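You operate a simulated robot arm through the tools that you are given. There is no shell and no other tool.

You run a simulated two-armed robot. Do the job below in one go: nothing can be reset, and whatever is moved stays where it is left.

JOB
Take the curd from the top of the corner bench and leave it on the bottom shelf of the narrow rack. Put the braid cheese on the top of the corner bench away on the shelf of the short bench. Put the white tub from the top of the corner bench on the top of the long bench and the grey tub on the shelf of the long bench. Pick up the bag from the top of the long bench with one hand, pass it to the other hand and put it on the lower shelf of the wide rack. Fetch the cup from the shelf of the long bench and set it on the silver tray there. Open the wood drawer. Do these in any order.

The check looks at the end state, three seconds after you hand in, the way a careful person would. Anything else that was tipped, shoved, dropped, spilled or broken makes it a failure.

ROBOT AND FRAMES
Two 7-joint arms with fingered hands on one trunk, on a base that moves. Base frame: it is fixed to the floor where the robot stands at the start and does not move with it; the origin is under the middle of the robot, x ahead of it, y to its left, z up; the surface under the hand at the start is at about z = 0.86. Readings come in m, degrees, newtons and seconds.
The left shoulder is at the start at [0.141, 0.173, 0.999], the right one opposite. With the tool pointing down near the work surface each hand reaches from about 0.1 to 0.86 m from the robot's upright axis, wherever it stands, measured 20 degrees to its own side. Places, roughly: bag [0.75, 1, 1]; bottom shelf of the narrow rack [-1.9, -0.6, 0.3]; braid cheese (12x5x4 cm) [0.7, 0.3, 0.9]; cup (9x8x7 cm) [0.5, 1.1, 0.4]; curd (10x6x3 cm) [0.8, -0.2, 0.9]; lower shelf of the wide rack [-4.1, 0, 0.5]; shelf of the long bench [0.6, 1.9, 0.4]; shelf of the short bench [-2.6, -0.6, 0.4]; top of the long bench [0.6, 1.9, 0.9]; tray (23x16x3 cm) [0.6, 1.3, 0.4]; tub [0.75, 0.5, 1]; wood drawer [-2.2, 6.4, 0.3]. Payload 3.5 kg a hand.
The tool frame of a hand sits at the grasp point between the pads (the TCP): z along the fingers, y along the line on which they close. The tips reach 0.03 m beyond it. The gripper opens to 0.104 m; its body begins 0.035 m behind the TCP. The gripper is a hand of 3 fingers: y runs from the thumb to the fingers, the wrist lies at [-0.015, -0.104, -0.178] in the tool frame, and closing takes about 1.5 s.
Orientation is that of the tool frame in the base frame, as [roll, pitch, yaw] about the fixed x, y, z axes, in that order (R = Rz(yaw) Ry(pitch) Rx(roll)). With the fingers straight down and the wrist toward the robot, the tool's x, y and z point along [0, 1, 0], [1, 0, 0] and [0, 0, -1] of the base frame.

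CONTROLS
- The arms move only by the tool jog_arm. It takes "left_plan", "right_plan" or both (then of equal length, played together; a hand with none holds still); each is a list of rows, each an object (a shift or turn left out is 0, a gripper value left out holds the last) with "slide": the shift along the base's x, y, z in m, a list of three; "dr": the turn, a rotation vector about the base's x, y, z in rad, a list of three. In form: [{"slide": [tx, ty, tz], "dr": [wx, wy, wz]}, ...]. A call has 1 to 20 rows; each row shifts and turns the commanded pose from where the row before left it. "left_grip" and "right_grip" are, for a hand that has rows, the finger opening in m, from 0 to 0.104, set as the call begins (left out, the last holds). A row lasts 0.2 s, in which the tool goes at most 0.05 m and 8.6 degrees; a call with a longer step from one row to the next is refused whole, and so is a gripper value outside its range. A pose out of reach is approached as far as the arm can. The call stops where the force on the tool passes 40 N (or 10 N more than at its start, if that is more) or the arm is blocked; 0.2 s more then pass. Each finger travels about 0.072 m/s and halts on what it meets, pressing with about 30 N; the grip force reading is that of the motor and also rises with nothing between the fingers. The clock runs only during rows and for 0.2 s after the last one: add rows that do not move to give the fingers time. The reply holds the time, the measured pose of the TCP, the force on the tool along the base axes, the opening and the grip force, in the units named above and with some noise, with the torque about the TCP (base axes, N m) and any sound that the robot's microphone picked up.
- Cameras (640 x 400 px; columns grow to the right, rows downward): "scene" is now at [0.2572, 0.0244, 1.2108]; the picture's right is [0.27, -0.96, 0.00], its down [-0.15, -0.04, -0.99] and it looks along [0.95, 0.27, -0.15] (base axes); focal length 214 px, centre (320, 200). "left" rides on the left gripper at [-0.064, -0.094, -0.117] in its tool frame; the picture's right is [-0.72, -0.33, 0.61], its down [0.64, -0.65, 0.40] and it looks along [0.27, 0.68, 0.68] (tool axes); focal length 238 px, centre (320, 200). "right" rides on the right gripper at [0.064, -0.094, -0.117] in its tool frame; the picture's right is [-0.72, 0.33, -0.61], its down [-0.64, -0.65, 0.40] and it looks along [-0.27, 0.68, 0.68] (tool axes); focal length 238 px, centre (320, 200). There is no depth. A picture from a camera that has moved, and an enlarged one, comes with that camera's place and axes in the base frame and with its lens.
- capture(camera): a new picture of that camera. The clock stands still meanwhile.
- move_column(by): moves the trunk up (or, below 0, down) by that many m; the arms and the scene camera ride with it, the base frame stays. It gives what a move gives, with no picture.
- roll_base(legs): drives the robot by 1 to 6 legs, each [ahead, left, turn to the left] in m, m and degrees, along the robot's own axes; the way and the turn of a leg run together, so that a leg with both is an arc; at most 1.5 m and 180 degrees a leg. The arms and the cameras ride along, it lands a little off, and it stops where it bumps. It gives what a move gives.
- finger_targets(index, middle, thumb_bend, thumb_turn, hand): sets how far each is bent, from 0 (flat) to 1 (curled in); at 0.3 the hand is open as for a grip, at 0.7 the pads meet at the TCP. One left out holds its place. A second passes; each finger stops where it meets its share of the squeeze, and holds until it gets a number again. A gripper value or a shape takes the hand back. It gives what a move gives, with no picture; readings hold the bend of each and the force on the fingers (four entries, about 0 where the hand has none), thumb and palm. thumb_turn goes from beside the hand (0) to across from the fingers (1), as for a grip.
- set_grasp(shape, hand): the hand has 3 fingers and takes this shape, open, in about a second: jaw (thumb against the fingers, like two jaws); tri (thumb and two fingers); tip (a fingertip pinch); poke (one finger out to press); point (the index stretched); flat (the hand flat); cup (the hand cupped); fist (a fist). The gripper value then closes the fingers along that shape, each until it touches; the sizes above hold for jaw. It gives what a move gives, with no picture.
- aim_head(pan, tilt): turns the head with the scene camera to pan (to the left, within 86 degrees either way) and tilt (down, from -29 to 69), counted from straight ahead of the robot (the tilt from the chest, where the trunk bows). It gives what a move gives.
- inspect(camera, box): a new picture of the part [left, top, right, bottom] of that camera's present view, enlarged. The clock stands still meanwhile.
- sign_off(): hands the job in; it is judged then, once.

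Nothing tells you exact positions but the pictures and the camera data. Unless the task says otherwise, let go and move clear before handing in.

The tools are called after "Call:" as a command line: name --argument value ..., lists and objects as JSON in quotes. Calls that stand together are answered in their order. jog_arm: Moves the arms, as the interface text tells. Its arguments: {"type":"object","properties":{"left_plan":{"type":"array","items":{"type":"object","properties":{"slide":{"type":"array","items":{"type":"number"}},"dr":{"type":"array","items":{"type":"number"}}}}},"left_grip":{"type":"number"},"right_plan":{"type":"array","items":{"type":"object","properties":{"slide":{"type":"array","items":{"type":"number"}},"dr":{"type":"array","items":{"type":"number"}}}}},"right_grip":{"type":"number"}},"required":[]} The other tools are called the same way: move_column (by) moves the trunk up or down; set_grasp (shape, hand) gives the hand a shape; finger_targets (index, middle, thumb_bend, thumb_turn, hand) moves the fingers one by one; roll_base (legs) drives the base; aim_head (pan, tilt) turns the head that bears the scene camera; capture (camera) takes a picture; inspect (camera, box) takes an enlarged picture of a part of a camera's view; sign_off () hands the job in.

At the start:

```text
time_s: 0.0
left_tool_pos: [0.4113, 0.3955, 1.1456]
left_tool_rot: [-179.9, 0.0, 89.9]
left_ft_force: [0.6, -0.2, 0.2]
left_wrist_torque: [-0.01, 0.0, 0.01]
left_finger_gap: 0.1035
left_grip_force: 0.1
left_shape: jaw
left_bend: [0.3, 0.3, 0.3, 0.98]
left_finger forces: [0.0, 0.0, 0.1, 0.0, 0.0, 0.0]
right_tool_pos: [0.5022, -0.0747, 1.1834]
right_tool_rot: [-180.0, 0.0, 90.1]
right_ft_force: [0.2, -0.7, -0.5]
right_wrist_torque: [-0.02, 0.0, -0.02]
right_finger_gap: 0.1037
right_grip_force: 0.0
right_shape: jaw
right_bend: [0.3, 0.3, 0.3, 0.98]
right_finger forces: [0.0, 0.0, 0.0, 0.0, 0.0, 0.1]
trunk travel left (down, up): [-0.1, 0.654]
robot x, y, heading: [-0.0004, -0.0012, -0.2]
head pan, tilt (commanded): [15.9, 8.7]
```

scene: 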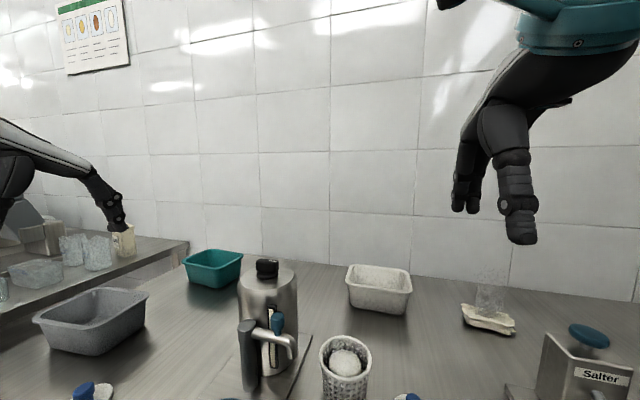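
right: 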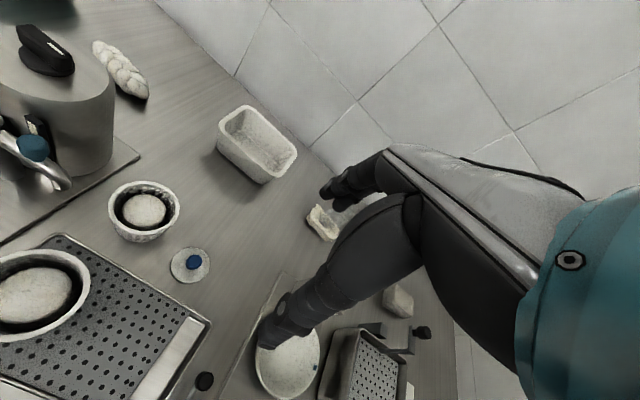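
left: 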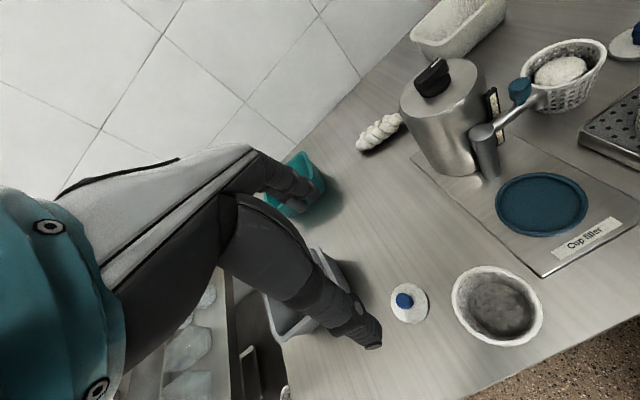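

I see the corner bench in front with a grey tub, a teal tub, a white tub, a cup filler, a braid cheese behind it and the curd at the right. I'll look around with the head before touching anything.

Call:
aim_head --pan 0 --tilt 35

```text
time_s: 0.9
left_tool_pos: [0.4127, 0.396, 1.146]
left_tool_rot: [-180.0, 0.0, 90.0]
left_ft_force: [-0.3, -0.7, 0.1]
left_wrist_torque: [0.02, 0.0, 0.02]
left_finger_gap: 0.1037
left_grip_force: 0.1
left_shape: jaw
left_bend: [0.3, 0.3, 0.3, 0.98]
left_finger forces: [0.1, 0.1, 0.0, 0.0, 0.0, 0.1]
right_tool_pos: [0.5032, -0.0737, 1.1844]
right_tool_rot: [179.9, 0.0, 90.1]
right_ft_force: [0.7, -0.7, -0.1]
right_wrist_torque: [0.0, 0.02, 0.01]
right_finger_gap: 0.1036
right_grip_force: 0.0
right_shape: jaw
right_bend: [0.3, 0.3, 0.3, 0.98]
right_finger forces: [0.1, 0.0, 0.1, 0.0, 0.0, 0.1]
trunk travel left (down, up): [-0.1, 0.654]
robot x, y, heading: [0.0014, 0.0009, -0.2]
head pan, tilt (commanded): [0.0, 35.0]
```

I'll take the scene picture now with the head pointing at the bench top.

Call:
capture --camera "scene"

Call:
capture --camera "right"

Call:
capture --camera "left"

```text
taken
camera scene: at [0.2561, -0.001, 1.1686], right [0.0, -1.0, 0.0], down [-0.57, 0.0, -0.82], along [0.82, 0.0, -0.57], focal length 214 px, centre (320, 200)
```

scene: 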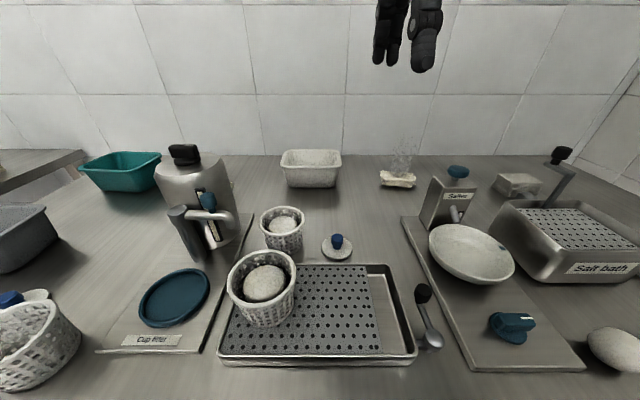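

```text
taken
camera right: at [0.4079, -0.0105, 1.3006], right [0.33, -0.72, 0.61], down [-0.65, -0.64, -0.4], along [0.68, -0.27, -0.68], focal length 238 px, centre (320, 200)
```

right: 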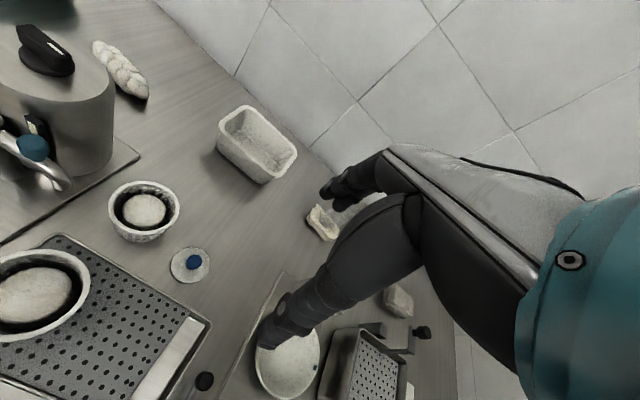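

```text
taken
camera left: at [0.3181, 0.331, 1.2622], right [-0.33, -0.72, -0.61], down [-0.65, 0.64, -0.4], along [0.68, 0.27, -0.68], focal length 238 px, centre (320, 200)
```

left: 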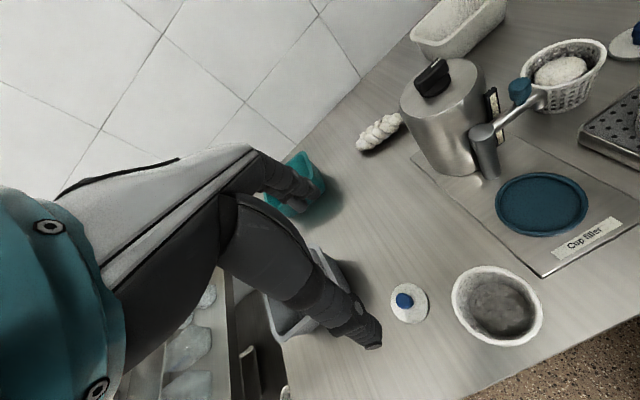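

The curd seems to be the cream chunk near [0.79, -0.22]; something transparent stands at or behind it. I'll zoom in on it and the other items.

Call:
inspect --camera "scene" --box '[340, 110, 460, 210]'

Call:
inspect --camera "scene" --box '[60, 110, 360, 270]'

Call:
inspect --camera "scene" --box '[440, 130, 640, 290]'

```text
4.00 times, centred on (400, 160) of scene
camera zoom: at [0.2561, -0.001, 1.1686], right [0.0, -1.0, 0.0], down [-0.57, 0.0, -0.82], along [0.82, 0.0, -0.57], focal length 858 px, centre (0, 360)
```

zoom: 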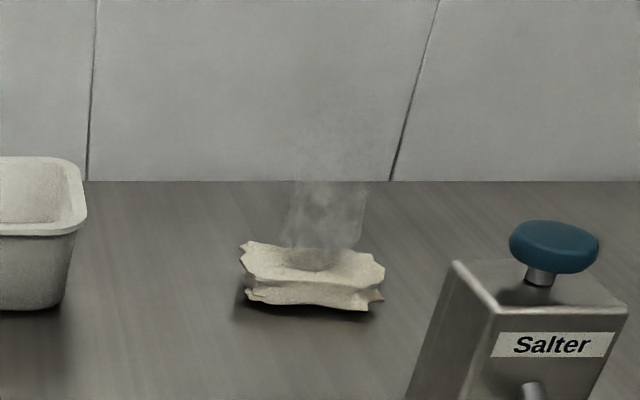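

```text
2.13 times, centred on (210, 190) of scene
camera zoom: at [0.2561, -0.001, 1.1686], right [0.0, -1.0, 0.0], down [-0.57, 0.0, -0.82], along [0.82, 0.0, -0.57], focal length 458 px, centre (555, 221)
```

zoom: 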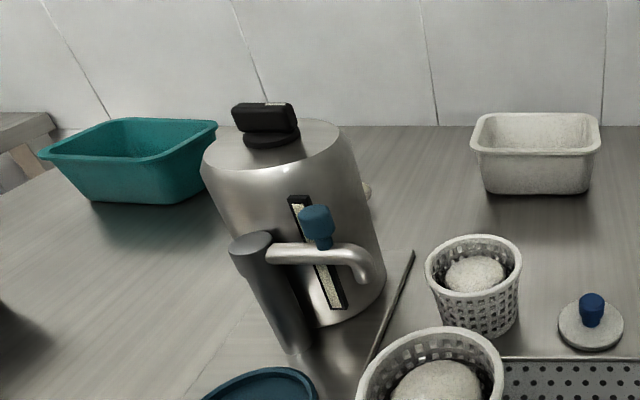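

```text
2.50 times, centred on (540, 210) of scene
camera zoom: at [0.2561, -0.001, 1.1686], right [0.0, -1.0, 0.0], down [-0.57, 0.0, -0.82], along [0.82, 0.0, -0.57], focal length 536 px, centre (-230, 175)
```

zoom: 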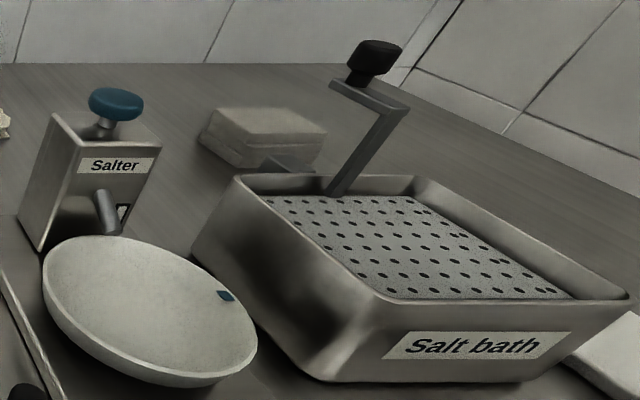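

The haze over the curd is steam. Now I'll look left toward the long bench.

Call:
aim_head --pan 50 --tilt 25

Call:
capture --camera "scene"

Call:
aim_head --pan 86 --tilt 25

Call:
capture --camera "scene"

Call:
aim_head --pan -60 --tilt 25

Call:
capture --camera "scene"

```text
time_s: 2.1
left_tool_pos: [0.4117, 0.3955, 1.1455]
left_tool_rot: [-180.0, 0.1, 89.9]
left_ft_force: [0.1, -0.6, -0.1]
left_wrist_torque: [0.03, -0.05, -0.03]
left_finger_gap: 0.1036
left_grip_force: 0.0
left_shape: jaw
left_bend: [0.3, 0.3, 0.3, 0.98]
left_finger forces: [0.1, 0.2, 0.1, 0.0, 0.1, 0.0]
right_tool_pos: [0.5018, -0.0746, 1.1834]
right_tool_rot: [179.9, 0.0, 90.0]
right_ft_force: [0.5, 0.1, -0.2]
right_wrist_torque: [0.02, -0.01, 0.01]
right_finger_gap: 0.1035
right_grip_force: 0.0
right_shape: jaw
right_bend: [0.3, 0.3, 0.3, 0.98]
right_finger forces: [0.1, 0.0, 0.0, 0.0, 0.0, 0.1]
trunk travel left (down, up): [-0.1, 0.654]
robot x, y, heading: [0.0019, 0.0017, -0.2]
head pan, tilt (commanded): [50.0, 25.0]
```

```text
taken
camera scene: at [0.2273, 0.0695, 1.1843], right [0.77, -0.64, 0.0], down [-0.27, -0.32, -0.91], along [0.58, 0.69, -0.42], focal length 214 px, centre (320, 200)
```

scene: 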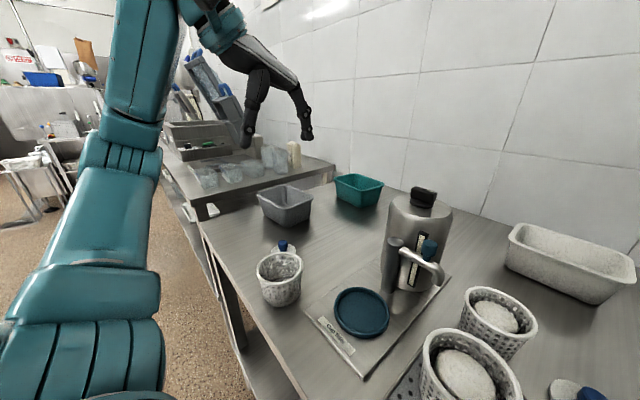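

```text
time_s: 3.1
left_tool_pos: [0.4114, 0.3959, 1.1452]
left_tool_rot: [179.9, 0.0, 90.0]
left_ft_force: [-0.2, -0.1, 0.1]
left_wrist_torque: [0.01, 0.01, 0.01]
left_finger_gap: 0.1036
left_grip_force: 0.1
left_shape: jaw
left_bend: [0.3, 0.3, 0.3, 0.98]
left_finger forces: [0.0, 0.0, 0.0, 0.1, 0.1, 0.0]
right_tool_pos: [0.5015, -0.0744, 1.1838]
right_tool_rot: [180.0, 0.0, 90.1]
right_ft_force: [0.1, 0.2, 0.6]
right_wrist_torque: [-0.01, 0.01, -0.04]
right_finger_gap: 0.1036
right_grip_force: 0.2
right_shape: jaw
right_bend: [0.3, 0.3, 0.3, 0.98]
right_finger forces: [0.0, 0.0, 0.1, 0.0, 0.0, 0.0]
trunk travel left (down, up): [-0.1, 0.654]
robot x, y, heading: [-0.0008, 0.0017, 0.1]
head pan, tilt (commanded): [85.9, 25.0]
```

```text
taken
camera scene: at [0.1746, 0.0909, 1.1843], right [1.0, -0.07, 0.0], down [-0.03, -0.42, -0.91], along [0.06, 0.9, -0.42], focal length 214 px, centre (320, 200)
```

scene: 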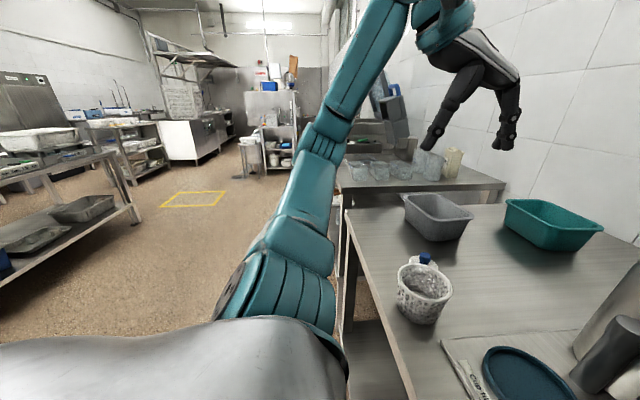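

```text
time_s: 5.4
left_tool_pos: [0.4119, 0.396, 1.1456]
left_tool_rot: [-180.0, 0.0, 90.0]
left_ft_force: [0.8, 0.7, -0.3]
left_wrist_torque: [-0.03, 0.0, -0.01]
left_finger_gap: 0.1035
left_grip_force: 0.0
left_shape: jaw
left_bend: [0.3, 0.3, 0.3, 0.98]
left_finger forces: [0.0, 0.1, 0.0, 0.0, 0.0, 0.0]
right_tool_pos: [0.5008, -0.0745, 1.1847]
right_tool_rot: [179.9, 0.1, 90.1]
right_ft_force: [-0.3, 0.9, -0.1]
right_wrist_torque: [0.0, 0.0, 0.03]
right_finger_gap: 0.1034
right_grip_force: 0.0
right_shape: jaw
right_bend: [0.3, 0.3, 0.3, 0.98]
right_finger forces: [0.1, 0.0, 0.0, 0.0, 0.1, 0.0]
trunk travel left (down, up): [-0.1, 0.654]
robot x, y, heading: [0.005, -0.003, 0.2]
head pan, tilt (commanded): [-60.0, 25.0]
```

```text
taken
camera scene: at [0.2141, -0.0808, 1.1843], right [-0.87, -0.5, 0.0], down [-0.21, 0.37, -0.91], along [0.45, -0.78, -0.42], focal length 214 px, centre (320, 200)
```

scene: 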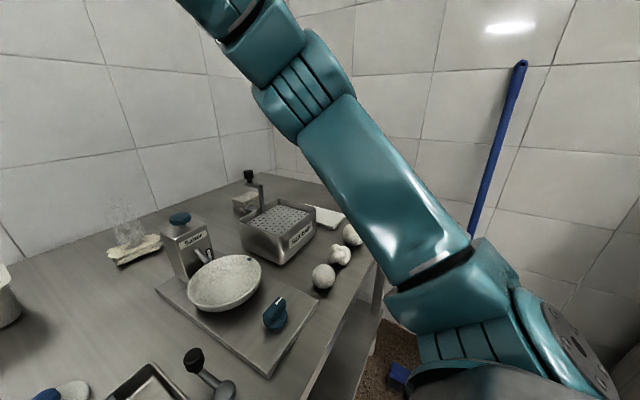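

The long bench lies left behind the corner bench. I'll zoom in to find the bag there.

Call:
aim_head --pan 60 --tilt 15

Call:
inspect --camera "scene" --box '[160, 100, 400, 250]'

Call:
capture --camera "scene"

```text
time_s: 7.4
left_tool_pos: [0.4105, 0.3955, 1.1459]
left_tool_rot: [180.0, 0.1, 90.0]
left_ft_force: [0.1, 0.3, 0.3]
left_wrist_torque: [-0.01, -0.03, -0.01]
left_finger_gap: 0.1034
left_grip_force: 0.1
left_shape: jaw
left_bend: [0.3, 0.3, 0.3, 0.98]
left_finger forces: [0.0, 0.1, 0.0, 0.0, 0.1, 0.0]
right_tool_pos: [0.5014, -0.0749, 1.1839]
right_tool_rot: [-180.0, 0.0, 90.0]
right_ft_force: [-0.3, 1.2, -0.6]
right_wrist_torque: [0.01, -0.02, 0.0]
right_finger_gap: 0.1033
right_grip_force: 0.0
right_shape: jaw
right_bend: [0.3, 0.3, 0.3, 0.98]
right_finger forces: [0.1, 0.0, 0.0, 0.0, 0.0, 0.0]
trunk travel left (down, up): [-0.1, 0.654]
robot x, y, heading: [0.001, -0.0003, 0.1]
head pan, tilt (commanded): [60.0, 15.0]
```

```text
2.67 times, centred on (280, 175) of scene
camera zoom: at [0.2148, 0.0799, 1.2005], right [0.87, -0.5, 0.0], down [-0.13, -0.22, -0.97], along [0.48, 0.84, -0.26], focal length 572 px, centre (427, 267)
```

zoom: 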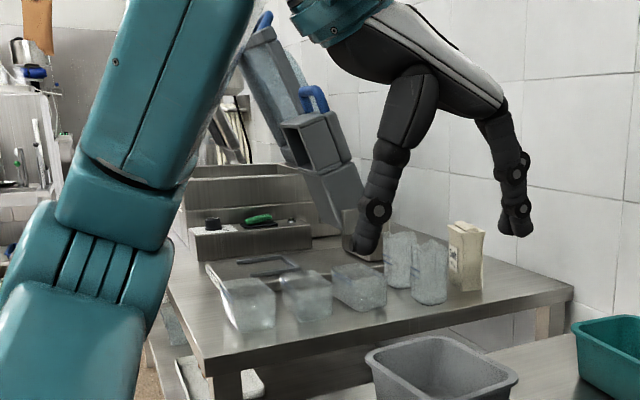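

```text
taken
camera scene: at [0.2148, 0.0799, 1.2005], right [0.87, -0.5, 0.0], down [-0.13, -0.22, -0.97], along [0.48, 0.84, -0.26], focal length 214 px, centre (320, 200)
```

scene: 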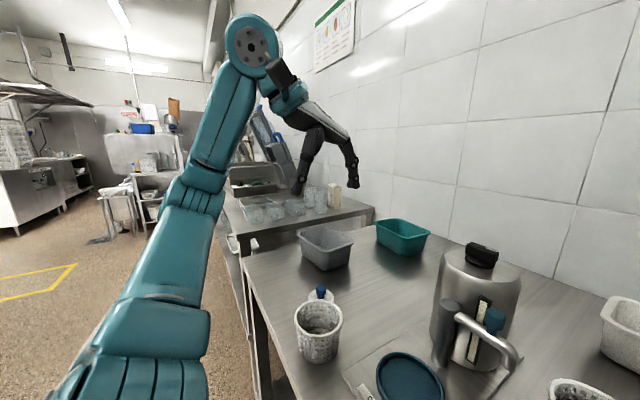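

The yellowish bag stands on the long bench around [0.8, 0.95]; the curd is about [0.785, -0.215] and the braid about [0.74, 0.285] behind the filler tank. I'll first bring the right hand above the curd.

Call:
jog_arm --right_plan '[{"slide": [0.04, -0.02, 0]}, {"slide": [0.04, -0.02, 0]}, {"slide": [0.04, -0.02, 0]}, {"slide": [0.04, -0.02, -0.02]}, {"slide": [0.04, -0.02, -0.02]}, {"slide": [0.04, -0.02, -0.03], "dr": [0, 0, -0.1]}, {"slide": [0.04, -0.02, -0.03], "dr": [0, 0, -0.12]}, {"slide": [0, 0, -0.03]}]' --right_grip 0.104

Call:
aim_head --pan -15 --tilt 25

Call:
capture --camera "right"

Call:
capture --camera "scene"

```text
refused: row 6 steps farther than a row can; nothing moved
```

```text
time_s: 8.9
left_tool_pos: [0.412, 0.3948, 1.1471]
left_tool_rot: [180.0, 0.1, 89.9]
left_ft_force: [0.2, 0.3, 0.5]
left_wrist_torque: [0.0, 0.01, 0.02]
left_finger_gap: 0.1036
left_grip_force: 0.0
left_shape: jaw
left_bend: [0.3, 0.3, 0.3, 0.98]
left_finger forces: [0.0, 0.0, 0.0, 0.1, 0.0, 0.0]
right_tool_pos: [0.5013, -0.0744, 1.1838]
right_tool_rot: [-180.0, 0.0, 90.0]
right_ft_force: [0.2, 0.1, 0.0]
right_wrist_torque: [-0.01, 0.0, -0.02]
right_finger_gap: 0.1037
right_grip_force: 0.0
right_shape: jaw
right_bend: [0.3, 0.3, 0.3, 0.98]
right_finger forces: [0.0, 0.0, 0.0, 0.0, 0.0, 0.0]
trunk travel left (down, up): [-0.1, 0.654]
robot x, y, heading: [0.0025, -0.0032, 0.2]
head pan, tilt (commanded): [-15.0, 25.0]
```

```text
taken
camera right: at [0.4079, -0.0105, 1.3006], right [0.33, -0.72, 0.61], down [-0.65, -0.64, -0.4], along [0.68, -0.27, -0.68], focal length 238 px, centre (320, 200)
```

right: 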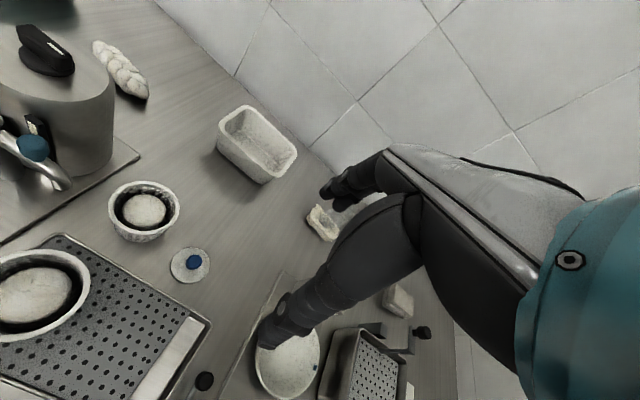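

```text
taken
camera scene: at [0.257, -0.0248, 1.1843], right [-0.26, -0.97, 0.0], down [-0.41, 0.11, -0.91], along [0.88, -0.23, -0.42], focal length 214 px, centre (320, 200)
```

scene: 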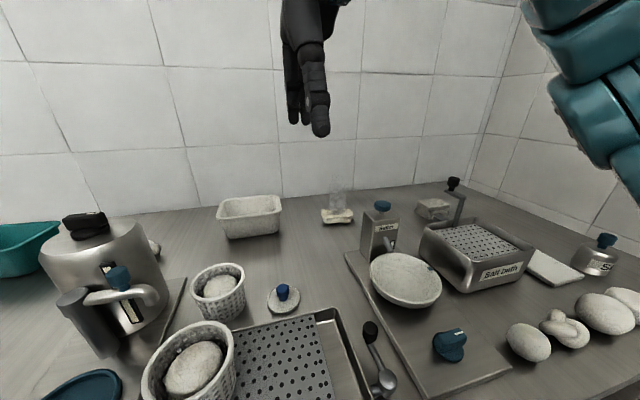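

My step was too long in one row; I'll repeat with smaller steps toward the curd.

Call:
jog_arm --right_plan '[{"slide": [0.04, -0.02, 0]}, {"slide": [0.04, -0.02, 0]}, {"slide": [0.04, -0.02, 0]}, {"slide": [0.04, -0.02, -0.01]}, {"slide": [0.04, -0.02, -0.01]}, {"slide": [0.04, -0.02, -0.02], "dr": [0, 0, -0.08]}, {"slide": [0.04, -0.02, -0.02], "dr": [0, 0, -0.08]}, {"slide": [0, 0, -0.03]}, {"slide": [0, 0, -0.03]}]' --right_grip 0.104

Call:
capture --camera "right"

Call:
capture --camera "scene"

```text
time_s: 10.9
left_tool_pos: [0.4118, 0.3946, 1.1461]
left_tool_rot: [179.9, -0.1, 90.0]
left_ft_force: [0.4, -0.2, 0.3]
left_wrist_torque: [0.05, -0.01, 0.0]
left_finger_gap: 0.1034
left_grip_force: 0.0
left_shape: jaw
left_bend: [0.3, 0.3, 0.3, 0.98]
left_finger forces: [0.0, 0.0, 0.0, 0.0, 0.1, 0.1]
right_tool_pos: [0.7506, -0.2155, 1.0535]
right_tool_rot: [-180.0, -0.1, 80.9]
right_ft_force: [0.8, 0.1, -0.1]
right_wrist_torque: [0.02, -0.03, -0.04]
right_finger_gap: 0.104
right_grip_force: 0.1
right_shape: jaw
right_bend: [0.3, 0.3, 0.3, 0.97]
right_finger forces: [0.0, 0.0, 0.0, 0.0, 0.0, 0.0]
right hand out of reach, approached as far as the arm can: row 6, 7
trunk travel left (down, up): [-0.1, 0.654]
robot x, y, heading: [0.0023, -0.0017, -0.0]
head pan, tilt (commanded): [-15.0, 25.0]
```

```text
taken
camera right: at [0.6671, -0.1375, 1.1696], right [0.21, -0.76, 0.61], down [-0.75, -0.53, -0.4], along [0.63, -0.37, -0.68], focal length 238 px, centre (320, 200)
```

right: 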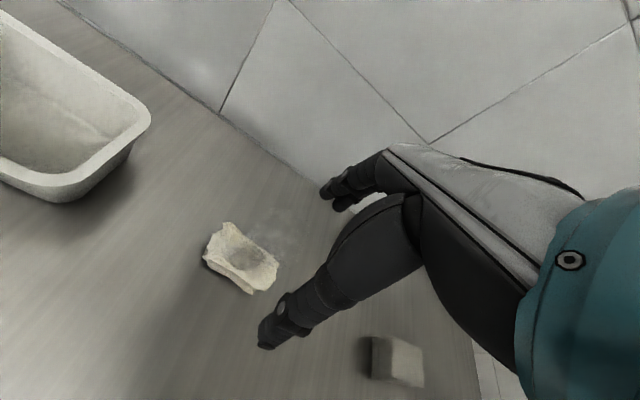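

```text
taken
camera scene: at [0.2575, -0.0254, 1.1842], right [-0.26, -0.97, 0.0], down [-0.41, 0.11, -0.91], along [0.88, -0.23, -0.42], focal length 214 px, centre (320, 200)
```

scene: 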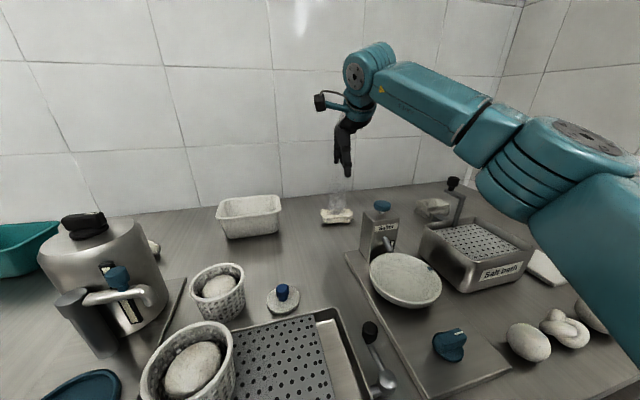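

The curd centre is near [0.777, -0.211] turned about 13°. I'll go down partway above it and check.

Call:
jog_arm --right_plan '[{"slide": [0, 0, -0.03], "dr": [0, 0, -0.06]}, {"slide": [0, 0, -0.03]}, {"slide": [0, 0, -0.02]}]'

Call:
capture --camera "right"

Call:
capture --camera "scene"

```text
time_s: 11.7
left_tool_pos: [0.4116, 0.3959, 1.1451]
left_tool_rot: [-180.0, 0.0, 90.1]
left_ft_force: [-0.5, 0.1, 0.5]
left_wrist_torque: [-0.03, 0.03, -0.02]
left_finger_gap: 0.1037
left_grip_force: 0.1
left_shape: jaw
left_bend: [0.3, 0.3, 0.3, 0.98]
left_finger forces: [0.1, 0.0, 0.0, 0.1, 0.0, 0.0]
right_tool_pos: [0.7492, -0.2156, 0.9734]
right_tool_rot: [-180.0, 0.0, 77.4]
right_ft_force: [-0.2, -0.2, 0.8]
right_wrist_torque: [0.02, 0.04, -0.02]
right_finger_gap: 0.1036
right_grip_force: 0.0
right_shape: jaw
right_bend: [0.3, 0.3, 0.3, 0.97]
right_finger forces: [0.0, 0.0, 0.0, 0.0, 0.1, 0.0]
trunk travel left (down, up): [-0.1, 0.654]
robot x, y, heading: [-0.0004, -0.0026, -0.1]
head pan, tilt (commanded): [-15.0, 25.0]
```

```text
taken
camera right: at [0.6709, -0.1312, 1.0904], right [0.16, -0.77, 0.61], down [-0.78, -0.48, -0.4], along [0.61, -0.41, -0.68], focal length 238 px, centre (320, 200)
```

right: 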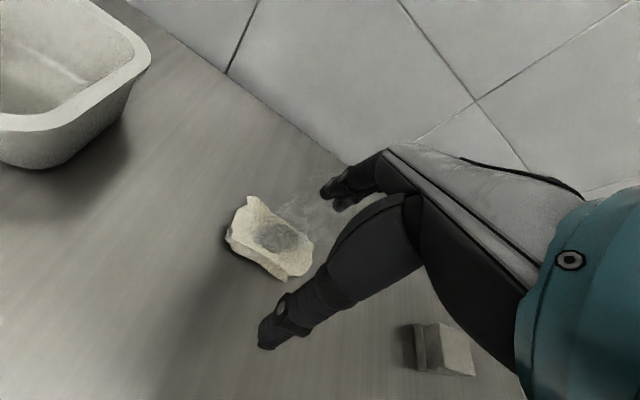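

```text
taken
camera scene: at [0.2572, -0.0249, 1.1843], right [-0.26, -0.97, 0.0], down [-0.41, 0.11, -0.91], along [0.88, -0.23, -0.42], focal length 214 px, centre (320, 200)
```

scene: 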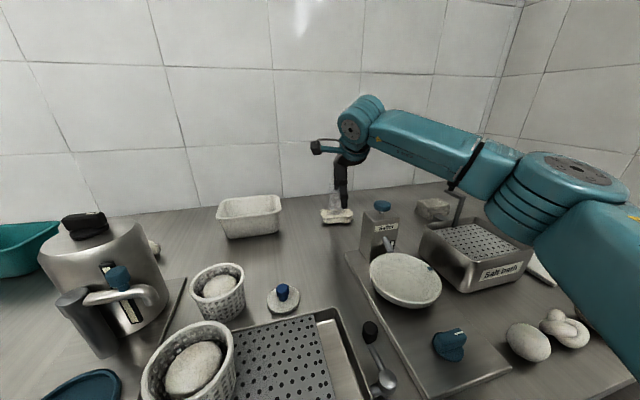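

The forearm is getting near the knob of the salt bath. I'll zoom in before going lower.

Call:
inspect --camera "scene" --box '[380, 100, 560, 260]'

```text
2.50 times, centred on (470, 180) of scene
camera zoom: at [0.2572, -0.0249, 1.1843], right [-0.26, -0.97, 0.0], down [-0.41, 0.11, -0.91], along [0.88, -0.23, -0.42], focal length 536 px, centre (-55, 250)
```

zoom: 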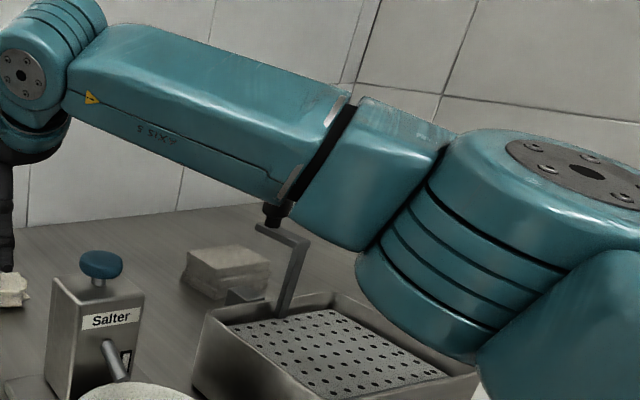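

The forearm hangs just over that knob, so I'll raise the trunk to keep the elbow high before lowering the hand.

Call:
move_column --by 0.18

Call:
capture --camera "scene"

```text
time_s: 13.7
left_tool_pos: [0.4124, 0.3941, 1.3252]
left_tool_rot: [180.0, 0.0, 89.9]
left_ft_force: [0.6, 0.2, 0.2]
left_wrist_torque: [0.01, -0.01, 0.01]
left_finger_gap: 0.1035
left_grip_force: 0.1
left_shape: jaw
left_bend: [0.3, 0.3, 0.3, 0.98]
left_finger forces: [0.0, 0.0, 0.1, 0.0, 0.0, 0.1]
right_tool_pos: [0.7382, -0.2145, 1.177]
right_tool_rot: [178.0, -0.4, 77.4]
right_ft_force: [0.2, -0.4, 0.4]
right_wrist_torque: [-0.02, 0.01, 0.04]
right_finger_gap: 0.1041
right_grip_force: 0.0
right_shape: jaw
right_bend: [0.3, 0.3, 0.3, 0.97]
right_finger forces: [0.0, 0.0, 0.0, 0.0, 0.1, 0.0]
trunk travel left (down, up): [-0.28, 0.474]
robot x, y, heading: [-0.0012, -0.0007, -0.1]
head pan, tilt (commanded): [-15.0, 25.0]
```

```text
taken
camera scene: at [0.1668, -0.0249, 1.3714], right [-0.26, -0.97, 0.0], down [-0.41, 0.11, -0.91], along [0.88, -0.23, -0.42], focal length 214 px, centre (320, 200)
```

scene: 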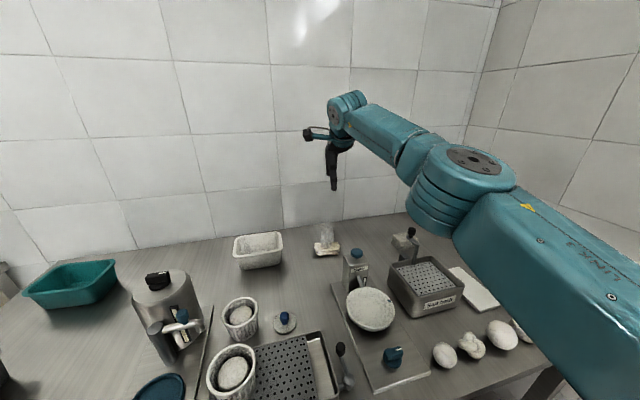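

Raising the trunk also pulls the shoulders back, so I'll come down to a smaller raise, which keeps both reach and clearance.

Call:
move_column --by -0.11

Call:
capture --camera "scene"

```text
time_s: 15.1
left_tool_pos: [0.4098, 0.3957, 1.2154]
left_tool_rot: [179.9, 0.0, 89.9]
left_ft_force: [-0.6, 0.7, -0.4]
left_wrist_torque: [-0.02, -0.01, -0.04]
left_finger_gap: 0.1035
left_grip_force: 0.0
left_shape: jaw
left_bend: [0.3, 0.3, 0.3, 0.98]
left_finger forces: [0.1, 0.0, 0.0, 0.1, 0.0, 0.0]
right_tool_pos: [0.7369, -0.2148, 1.0689]
right_tool_rot: [178.0, -0.5, 77.4]
right_ft_force: [-0.7, -1.0, 0.1]
right_wrist_torque: [-0.01, -0.03, -0.03]
right_finger_gap: 0.1038
right_grip_force: 0.0
right_shape: jaw
right_bend: [0.3, 0.3, 0.3, 0.97]
right_finger forces: [0.0, 0.0, 0.0, 0.0, 0.0, 0.1]
trunk travel left (down, up): [-0.17, 0.584]
robot x, y, heading: [0.0017, -0.0029, -0.2]
head pan, tilt (commanded): [-15.0, 25.0]
```

```text
taken
camera scene: at [0.217, -0.0248, 1.2584], right [-0.26, -0.97, 0.0], down [-0.41, 0.11, -0.91], along [0.88, -0.23, -0.42], focal length 214 px, centre (320, 200)
```

scene: 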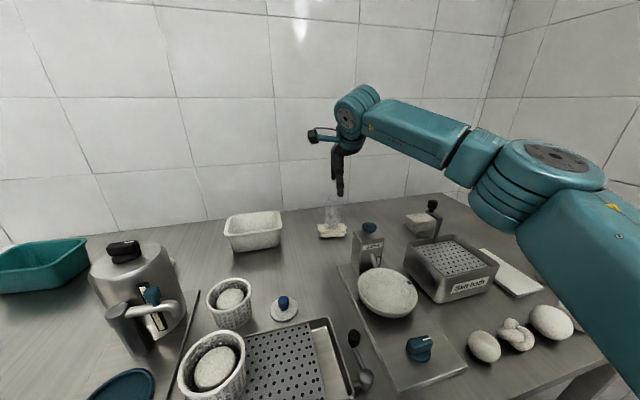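

Now lowering the right hand over the curd in two stages.

Call:
jog_arm --right_plan '[{"slide": [0.01, 0, -0.03]}, {"slide": [0.01, 0, -0.03]}, {"slide": [0.01, 0, -0.03]}]'

Call:
capture --camera "right"

Call:
capture --camera "scene"

```text
time_s: 15.9
left_tool_pos: [0.4114, 0.3968, 1.2152]
left_tool_rot: [-180.0, -0.1, 90.0]
left_ft_force: [-0.2, -0.1, 1.0]
left_wrist_torque: [-0.03, 0.0, -0.04]
left_finger_gap: 0.1038
left_grip_force: 0.1
left_shape: jaw
left_bend: [0.3, 0.3, 0.3, 0.98]
left_finger forces: [0.0, 0.0, 0.0, 0.1, 0.1, 0.0]
right_tool_pos: [0.769, -0.2159, 0.977]
right_tool_rot: [178.2, -0.5, 77.5]
right_ft_force: [0.6, 0.8, -1.1]
right_wrist_torque: [-0.01, -0.02, 0.0]
right_finger_gap: 0.104
right_grip_force: 0.1
right_shape: jaw
right_bend: [0.3, 0.3, 0.3, 0.97]
right_finger forces: [0.1, 0.0, 0.0, 0.1, 0.1, 0.0]
trunk travel left (down, up): [-0.17, 0.584]
robot x, y, heading: [0.0007, -0.0001, -0.1]
head pan, tilt (commanded): [-15.0, 25.0]
```

```text
taken
camera right: at [0.686, -0.1321, 1.0912], right [0.14, -0.77, 0.62], down [-0.76, -0.48, -0.43], along [0.63, -0.41, -0.66], focal length 238 px, centre (320, 200)
```

right: 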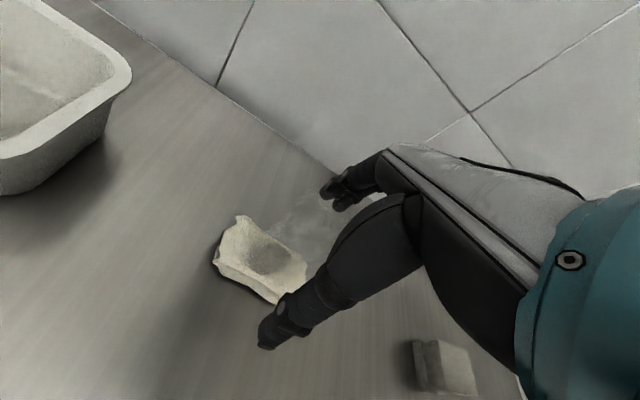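

```text
taken
camera scene: at [0.2181, -0.0249, 1.258], right [-0.26, -0.97, 0.0], down [-0.41, 0.11, -0.91], along [0.88, -0.23, -0.42], focal length 214 px, centre (320, 200)
```

scene: 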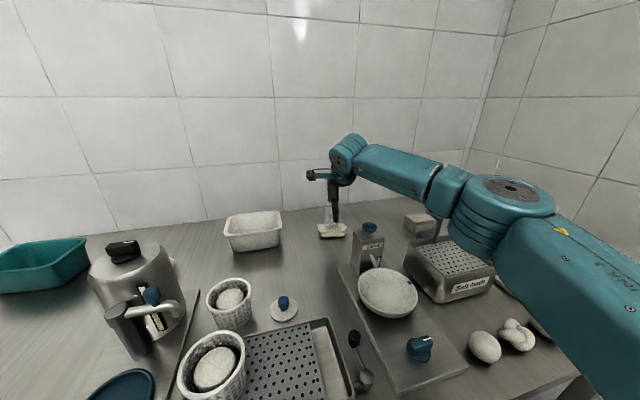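

The alignment looks right, centre about [0.776, -0.208]. I'll go down to the curd.

Call:
jog_arm --right_plan '[{"slide": [0.003, 0.003, -0.03]}, {"slide": [0.003, 0.003, -0.03]}, {"slide": [0, 0, -0.018]}, {"slide": [0, 0, 0]}]'

Call:
capture --camera "right"

Call:
inspect --camera "scene" --box '[240, 120, 560, 320]'

```text
time_s: 16.9
left_tool_pos: [0.4113, 0.395, 1.2166]
left_tool_rot: [-180.0, 0.0, 90.0]
left_ft_force: [0.9, 0.0, -0.4]
left_wrist_torque: [0.01, -0.01, 0.0]
left_finger_gap: 0.1037
left_grip_force: 0.1
left_shape: jaw
left_bend: [0.3, 0.3, 0.3, 0.98]
left_finger forces: [0.1, 0.0, 0.0, 0.0, 0.0, 0.0]
right_tool_pos: [0.7736, -0.2079, 0.8981]
right_tool_rot: [178.1, -0.4, 77.3]
right_ft_force: [-1.3, 0.5, -0.1]
right_wrist_torque: [-0.05, 0.02, 0.02]
right_finger_gap: 0.1037
right_grip_force: 0.0
right_shape: jaw
right_bend: [0.3, 0.3, 0.3, 0.97]
right_finger forces: [0.0, 0.0, 0.1, 0.0, 0.0, 0.1]
trunk travel left (down, up): [-0.17, 0.584]
robot x, y, heading: [-0.0043, -0.0002, 0.0]
head pan, tilt (commanded): [-15.0, 25.0]
```

```text
taken
camera right: at [0.6911, -0.1245, 1.0122], right [0.14, -0.77, 0.62], down [-0.76, -0.48, -0.43], along [0.63, -0.41, -0.66], focal length 238 px, centre (320, 200)
```

right: 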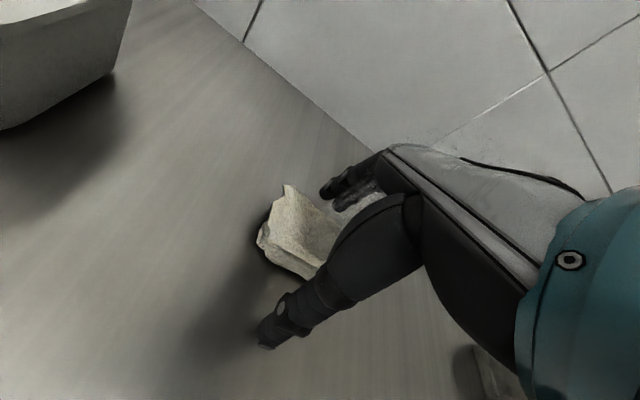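

```text
2.00 times, centred on (400, 220) of scene
camera zoom: at [0.2176, -0.0248, 1.2581], right [-0.26, -0.97, 0.0], down [-0.41, 0.11, -0.91], along [0.88, -0.23, -0.42], focal length 429 px, centre (160, 160)
```

zoom: 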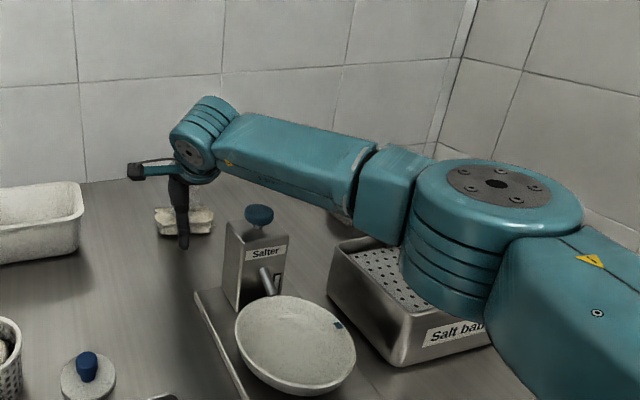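

Fingers straddle the curd with nothing touched. I'll close the right hand.

Call:
jog_arm --right_plan '[{}, {}, {}, {}, {}, {}, {}, {}]' --right_grip 0.03

Call:
capture --camera "right"

```text
time_s: 18.7
left_tool_pos: [0.4118, 0.3949, 1.215]
left_tool_rot: [-180.0, 0.1, 90.0]
left_ft_force: [-0.8, -0.4, 0.8]
left_wrist_torque: [-0.01, -0.03, 0.01]
left_finger_gap: 0.1034
left_grip_force: 0.1
left_shape: jaw
left_bend: [0.3, 0.3, 0.3, 0.98]
left_finger forces: [0.0, 0.0, 0.1, 0.0, 0.1, 0.0]
right_tool_pos: [0.7728, -0.2066, 0.8994]
right_tool_rot: [178.1, -0.4, 77.4]
right_ft_force: [0.4, 0.0, 1.0]
right_wrist_torque: [0.01, 0.03, 0.02]
right_finger_gap: 0.0489
right_grip_force: 29.3
right_shape: jaw
right_bend: [0.74, 0.46, 0.71, 1.0]
right_finger forces: [17.0, 9.6, 0.0, 0.0, 27.2, 0.1]
trunk travel left (down, up): [-0.17, 0.584]
robot x, y, heading: [0.004, 0.0016, -0.4]
head pan, tilt (commanded): [-15.0, 25.0]
```

```text
taken
camera right: at [0.6911, -0.1246, 1.0124], right [0.14, -0.77, 0.62], down [-0.76, -0.48, -0.43], along [0.63, -0.41, -0.66], focal length 238 px, centre (320, 200)
```

right: 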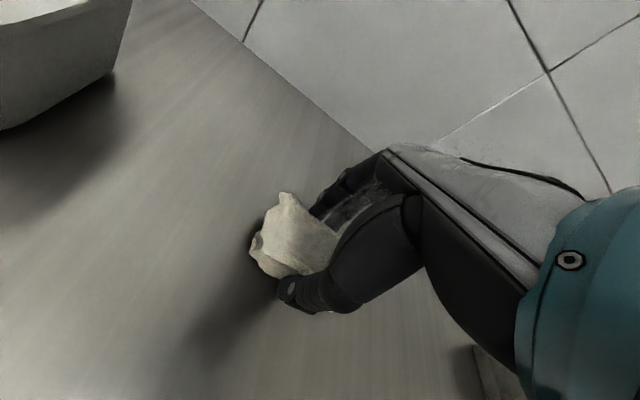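

The curd is gripped (gap 0.049 m, about 29 N). I'll lift it a little and check.

Call:
jog_arm --right_plan '[{"slide": [0, 0, 0.02]}, {"slide": [0, 0, 0.03]}, {"slide": [0, 0, 0.03]}, {"slide": [0, 0, 0.03]}]'

Call:
capture --camera "right"

Call:
capture --camera "scene"

```text
time_s: 19.7
left_tool_pos: [0.4118, 0.3949, 1.2167]
left_tool_rot: [-179.9, 0.0, 90.0]
left_ft_force: [-0.6, -1.0, 0.2]
left_wrist_torque: [0.0, -0.02, 0.0]
left_finger_gap: 0.1036
left_grip_force: 0.0
left_shape: jaw
left_bend: [0.3, 0.3, 0.3, 0.98]
left_finger forces: [0.0, 0.0, 0.1, 0.1, 0.1, 0.1]
right_tool_pos: [0.7736, -0.2067, 1.0106]
right_tool_rot: [178.1, -0.4, 77.5]
right_ft_force: [1.0, 0.5, -1.8]
right_wrist_torque: [0.0, -0.03, -0.01]
right_finger_gap: 0.0489
right_grip_force: 29.4
right_shape: jaw
right_bend: [0.74, 0.46, 0.71, 1.0]
right_finger forces: [17.2, 9.7, 0.0, 0.0, 26.8, 0.0]
trunk travel left (down, up): [-0.17, 0.584]
robot x, y, heading: [-0.0006, 0.0, 0.0]
head pan, tilt (commanded): [-15.0, 25.0]
```

```text
taken
camera right: at [0.6922, -0.1241, 1.1245], right [0.14, -0.77, 0.62], down [-0.76, -0.48, -0.43], along [0.63, -0.41, -0.66], focal length 238 px, centre (320, 200)
```

right: 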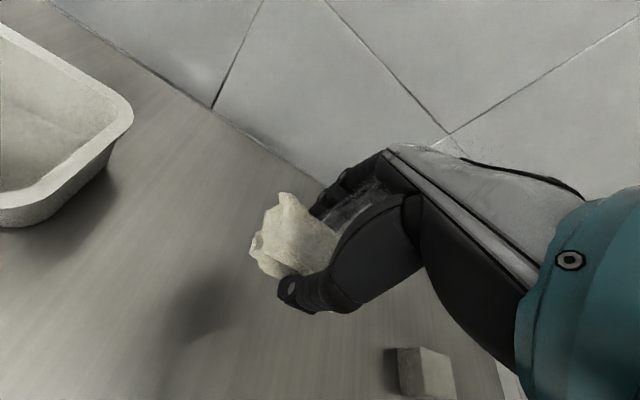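

```text
taken
camera scene: at [0.2175, -0.0246, 1.2582], right [-0.26, -0.97, 0.0], down [-0.41, 0.11, -0.91], along [0.88, -0.23, -0.42], focal length 214 px, centre (320, 200)
```

scene: 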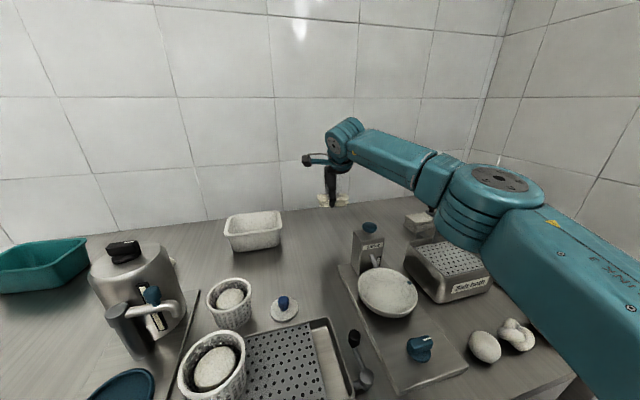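

The curd is held. I'll lift higher and pull the right arm back to a safe place.

Call:
jog_arm --right_plan '[{"slide": [-0.01, 0, 0.04]}, {"slide": [-0.01, 0, 0.04]}, {"slide": [-0.02, 0, 0.04]}, {"slide": [-0.03, 0, 0.03]}, {"slide": [-0.04, 0.01, 0.02]}, {"slide": [-0.04, 0.01, 0.02]}, {"slide": [-0.04, 0.01, 0]}, {"slide": [-0.04, 0.01, 0]}, {"slide": [-0.04, 0.01, 0]}, {"slide": [-0.04, 0, 0]}]'

Call:
aim_head --pan 20 --tilt 25

Call:
capture --camera "scene"

Call:
capture --camera "left"

```text
time_s: 21.9
left_tool_pos: [0.4119, 0.3956, 1.2157]
left_tool_rot: [-180.0, 0.0, 90.1]
left_ft_force: [0.3, 0.4, 0.5]
left_wrist_torque: [0.0, -0.03, 0.0]
left_finger_gap: 0.1035
left_grip_force: 0.1
left_shape: jaw
left_bend: [0.3, 0.3, 0.3, 0.98]
left_finger forces: [0.0, 0.0, 0.0, 0.1, 0.0, 0.0]
right_tool_pos: [0.4617, -0.1607, 1.2028]
right_tool_rot: [178.1, -0.6, 77.4]
right_ft_force: [0.3, -0.1, -1.8]
right_wrist_torque: [-0.02, -0.03, 0.01]
right_finger_gap: 0.0489
right_grip_force: 30.2
right_shape: jaw
right_bend: [0.74, 0.46, 0.71, 1.0]
right_finger forces: [17.1, 9.6, 0.0, 0.0, 26.8, 0.1]
trunk travel left (down, up): [-0.17, 0.584]
robot x, y, heading: [-0.0009, 0.0029, -0.1]
head pan, tilt (commanded): [-15.0, 25.0]
```

```text
time_s: 22.9
left_tool_pos: [0.4102, 0.3966, 1.2151]
left_tool_rot: [-180.0, 0.1, 90.0]
left_ft_force: [0.3, -0.8, 0.6]
left_wrist_torque: [0.01, 0.01, 0.02]
left_finger_gap: 0.1037
left_grip_force: 0.0
left_shape: jaw
left_bend: [0.3, 0.3, 0.3, 0.98]
left_finger forces: [0.0, 0.1, 0.1, 0.0, 0.0, 0.0]
right_tool_pos: [0.4634, -0.1598, 1.2017]
right_tool_rot: [178.1, -0.3, 77.4]
right_ft_force: [0.6, -0.3, -1.0]
right_wrist_torque: [0.02, 0.01, -0.05]
right_finger_gap: 0.0486
right_grip_force: 30.1
right_shape: jaw
right_bend: [0.74, 0.46, 0.71, 1.0]
right_finger forces: [17.2, 9.7, 0.0, 0.0, 26.8, 0.1]
trunk travel left (down, up): [-0.17, 0.584]
robot x, y, heading: [0.0019, -0.0005, -0.2]
head pan, tilt (commanded): [20.0, 25.0]
```

```text
taken
camera scene: at [0.2154, 0.0304, 1.2581], right [0.34, -0.94, 0.0], down [-0.4, -0.14, -0.91], along [0.85, 0.31, -0.42], focal length 214 px, centre (320, 200)
```

scene: 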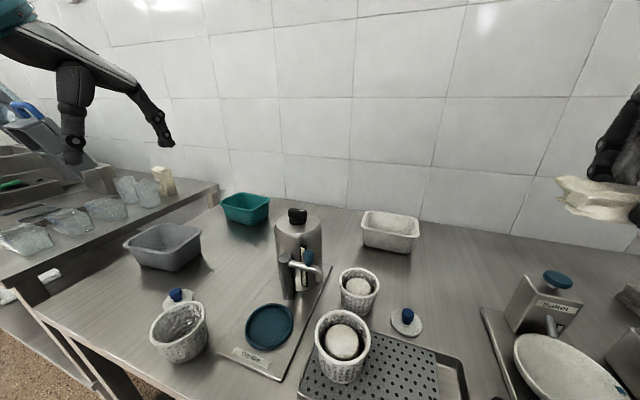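

```text
taken
camera left: at [0.3183, 0.331, 1.3322], right [-0.33, -0.72, -0.61], down [-0.65, 0.64, -0.4], along [0.68, 0.27, -0.68], focal length 238 px, centre (320, 200)
```

left: 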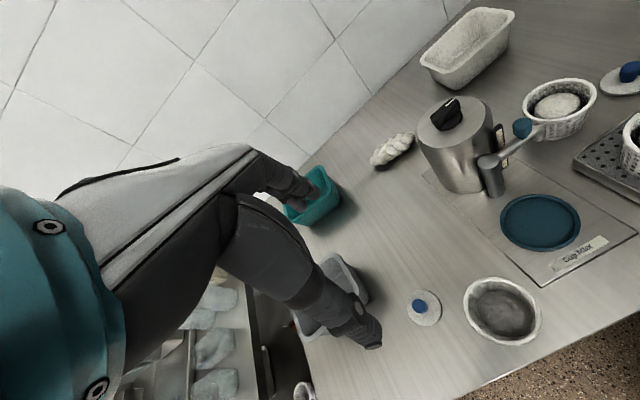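

The filler tank is at about [0.57, 0.21] with its knob at z≈1.05, and the braid centre about [0.735, 0.285], so I'll come at the braid with the left hand tilted to the left. First I bring it nearby above.

Call:
jog_arm --left_plan '[{"slide": [0.02, 0.01, -0.03], "dr": [0, 0, -0.105]}, {"slide": [0.02, 0.01, -0.03], "dr": [0, 0, -0.105]}, {"slide": [0.03, 0, -0.03], "dr": [-0.125, 0.027, 0]}, {"slide": [0.03, 0, -0.02], "dr": [-0.125, 0.027, 0]}, {"slide": [0.04, 0, 0], "dr": [-0.125, 0.027, 0]}, {"slide": [0.04, -0.01, 0]}, {"slide": [0.04, -0.02, 0]}, {"slide": [0.03, -0.03, 0]}, {"slide": [0.03, -0.02, 0]}]' --left_grip 0.104

Call:
capture --camera "left"

Call:
capture --camera "scene"

```text
time_s: 24.9
left_tool_pos: [0.6899, 0.3343, 1.1071]
left_tool_rot: [-179.9, 21.9, 77.9]
left_ft_force: [0.3, 0.3, -0.7]
left_wrist_torque: [-0.03, 0.01, 0.01]
left_finger_gap: 0.1036
left_grip_force: 0.1
left_shape: jaw
left_bend: [0.3, 0.3, 0.3, 0.98]
left_finger forces: [0.1, 0.0, 0.0, 0.0, 0.0, 0.0]
right_tool_pos: [0.463, -0.1585, 1.2019]
right_tool_rot: [178.1, -0.4, 77.4]
right_ft_force: [0.2, -0.7, -1.4]
right_wrist_torque: [0.06, -0.01, -0.02]
right_finger_gap: 0.0488
right_grip_force: 29.9
right_shape: jaw
right_bend: [0.74, 0.46, 0.71, 1.0]
right_finger forces: [17.2, 9.6, 0.0, 0.1, 26.8, 0.0]
trunk travel left (down, up): [-0.17, 0.584]
robot x, y, heading: [0.0026, 0.0017, 0.1]
head pan, tilt (commanded): [20.0, 25.0]
```

```text
taken
camera left: at [0.5961, 0.3371, 1.2389], right [-0.51, -0.81, -0.3], down [-0.55, 0.57, -0.61], along [0.67, -0.15, -0.73], focal length 238 px, centre (320, 200)
```

left: 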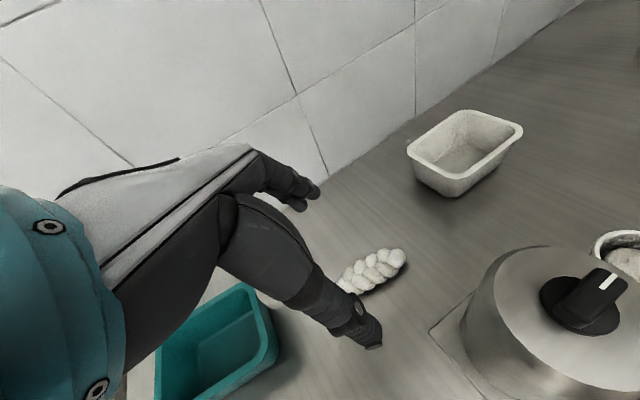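

```text
taken
camera scene: at [0.2156, 0.0298, 1.258], right [0.34, -0.94, 0.0], down [-0.4, -0.14, -0.91], along [0.85, 0.31, -0.42], focal length 214 px, centre (320, 200)
```

scene: 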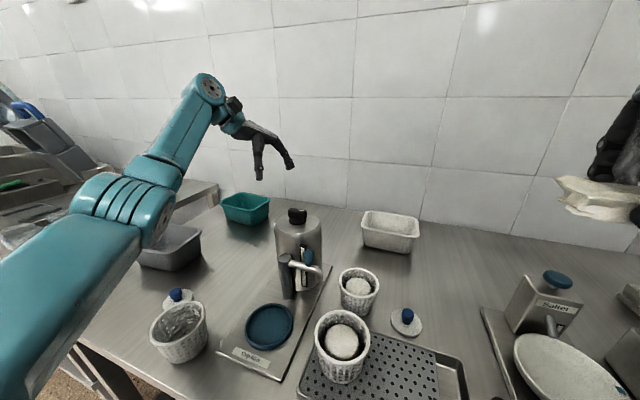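

The hand is now left of the tank with clearance. I'll zoom in to fix the braid's axis.

Call:
inspect --camera "left" --box '[240, 210, 440, 350]'

```text
2.86 times, centred on (340, 280) of left
camera zoom: at [0.5961, 0.3371, 1.2389], right [-0.51, -0.81, -0.3], down [-0.55, 0.57, -0.61], along [0.67, -0.15, -0.73], focal length 681 px, centre (263, -29)
```

zoom: 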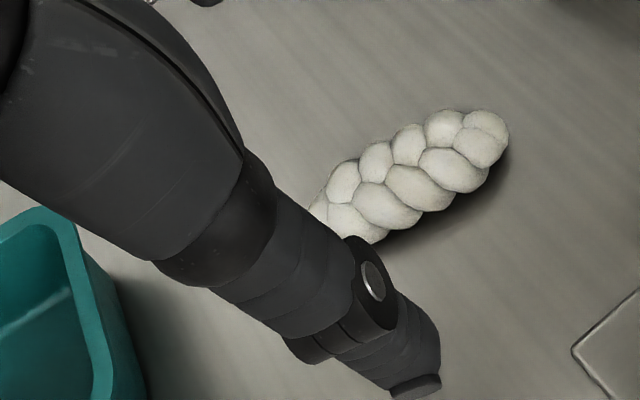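

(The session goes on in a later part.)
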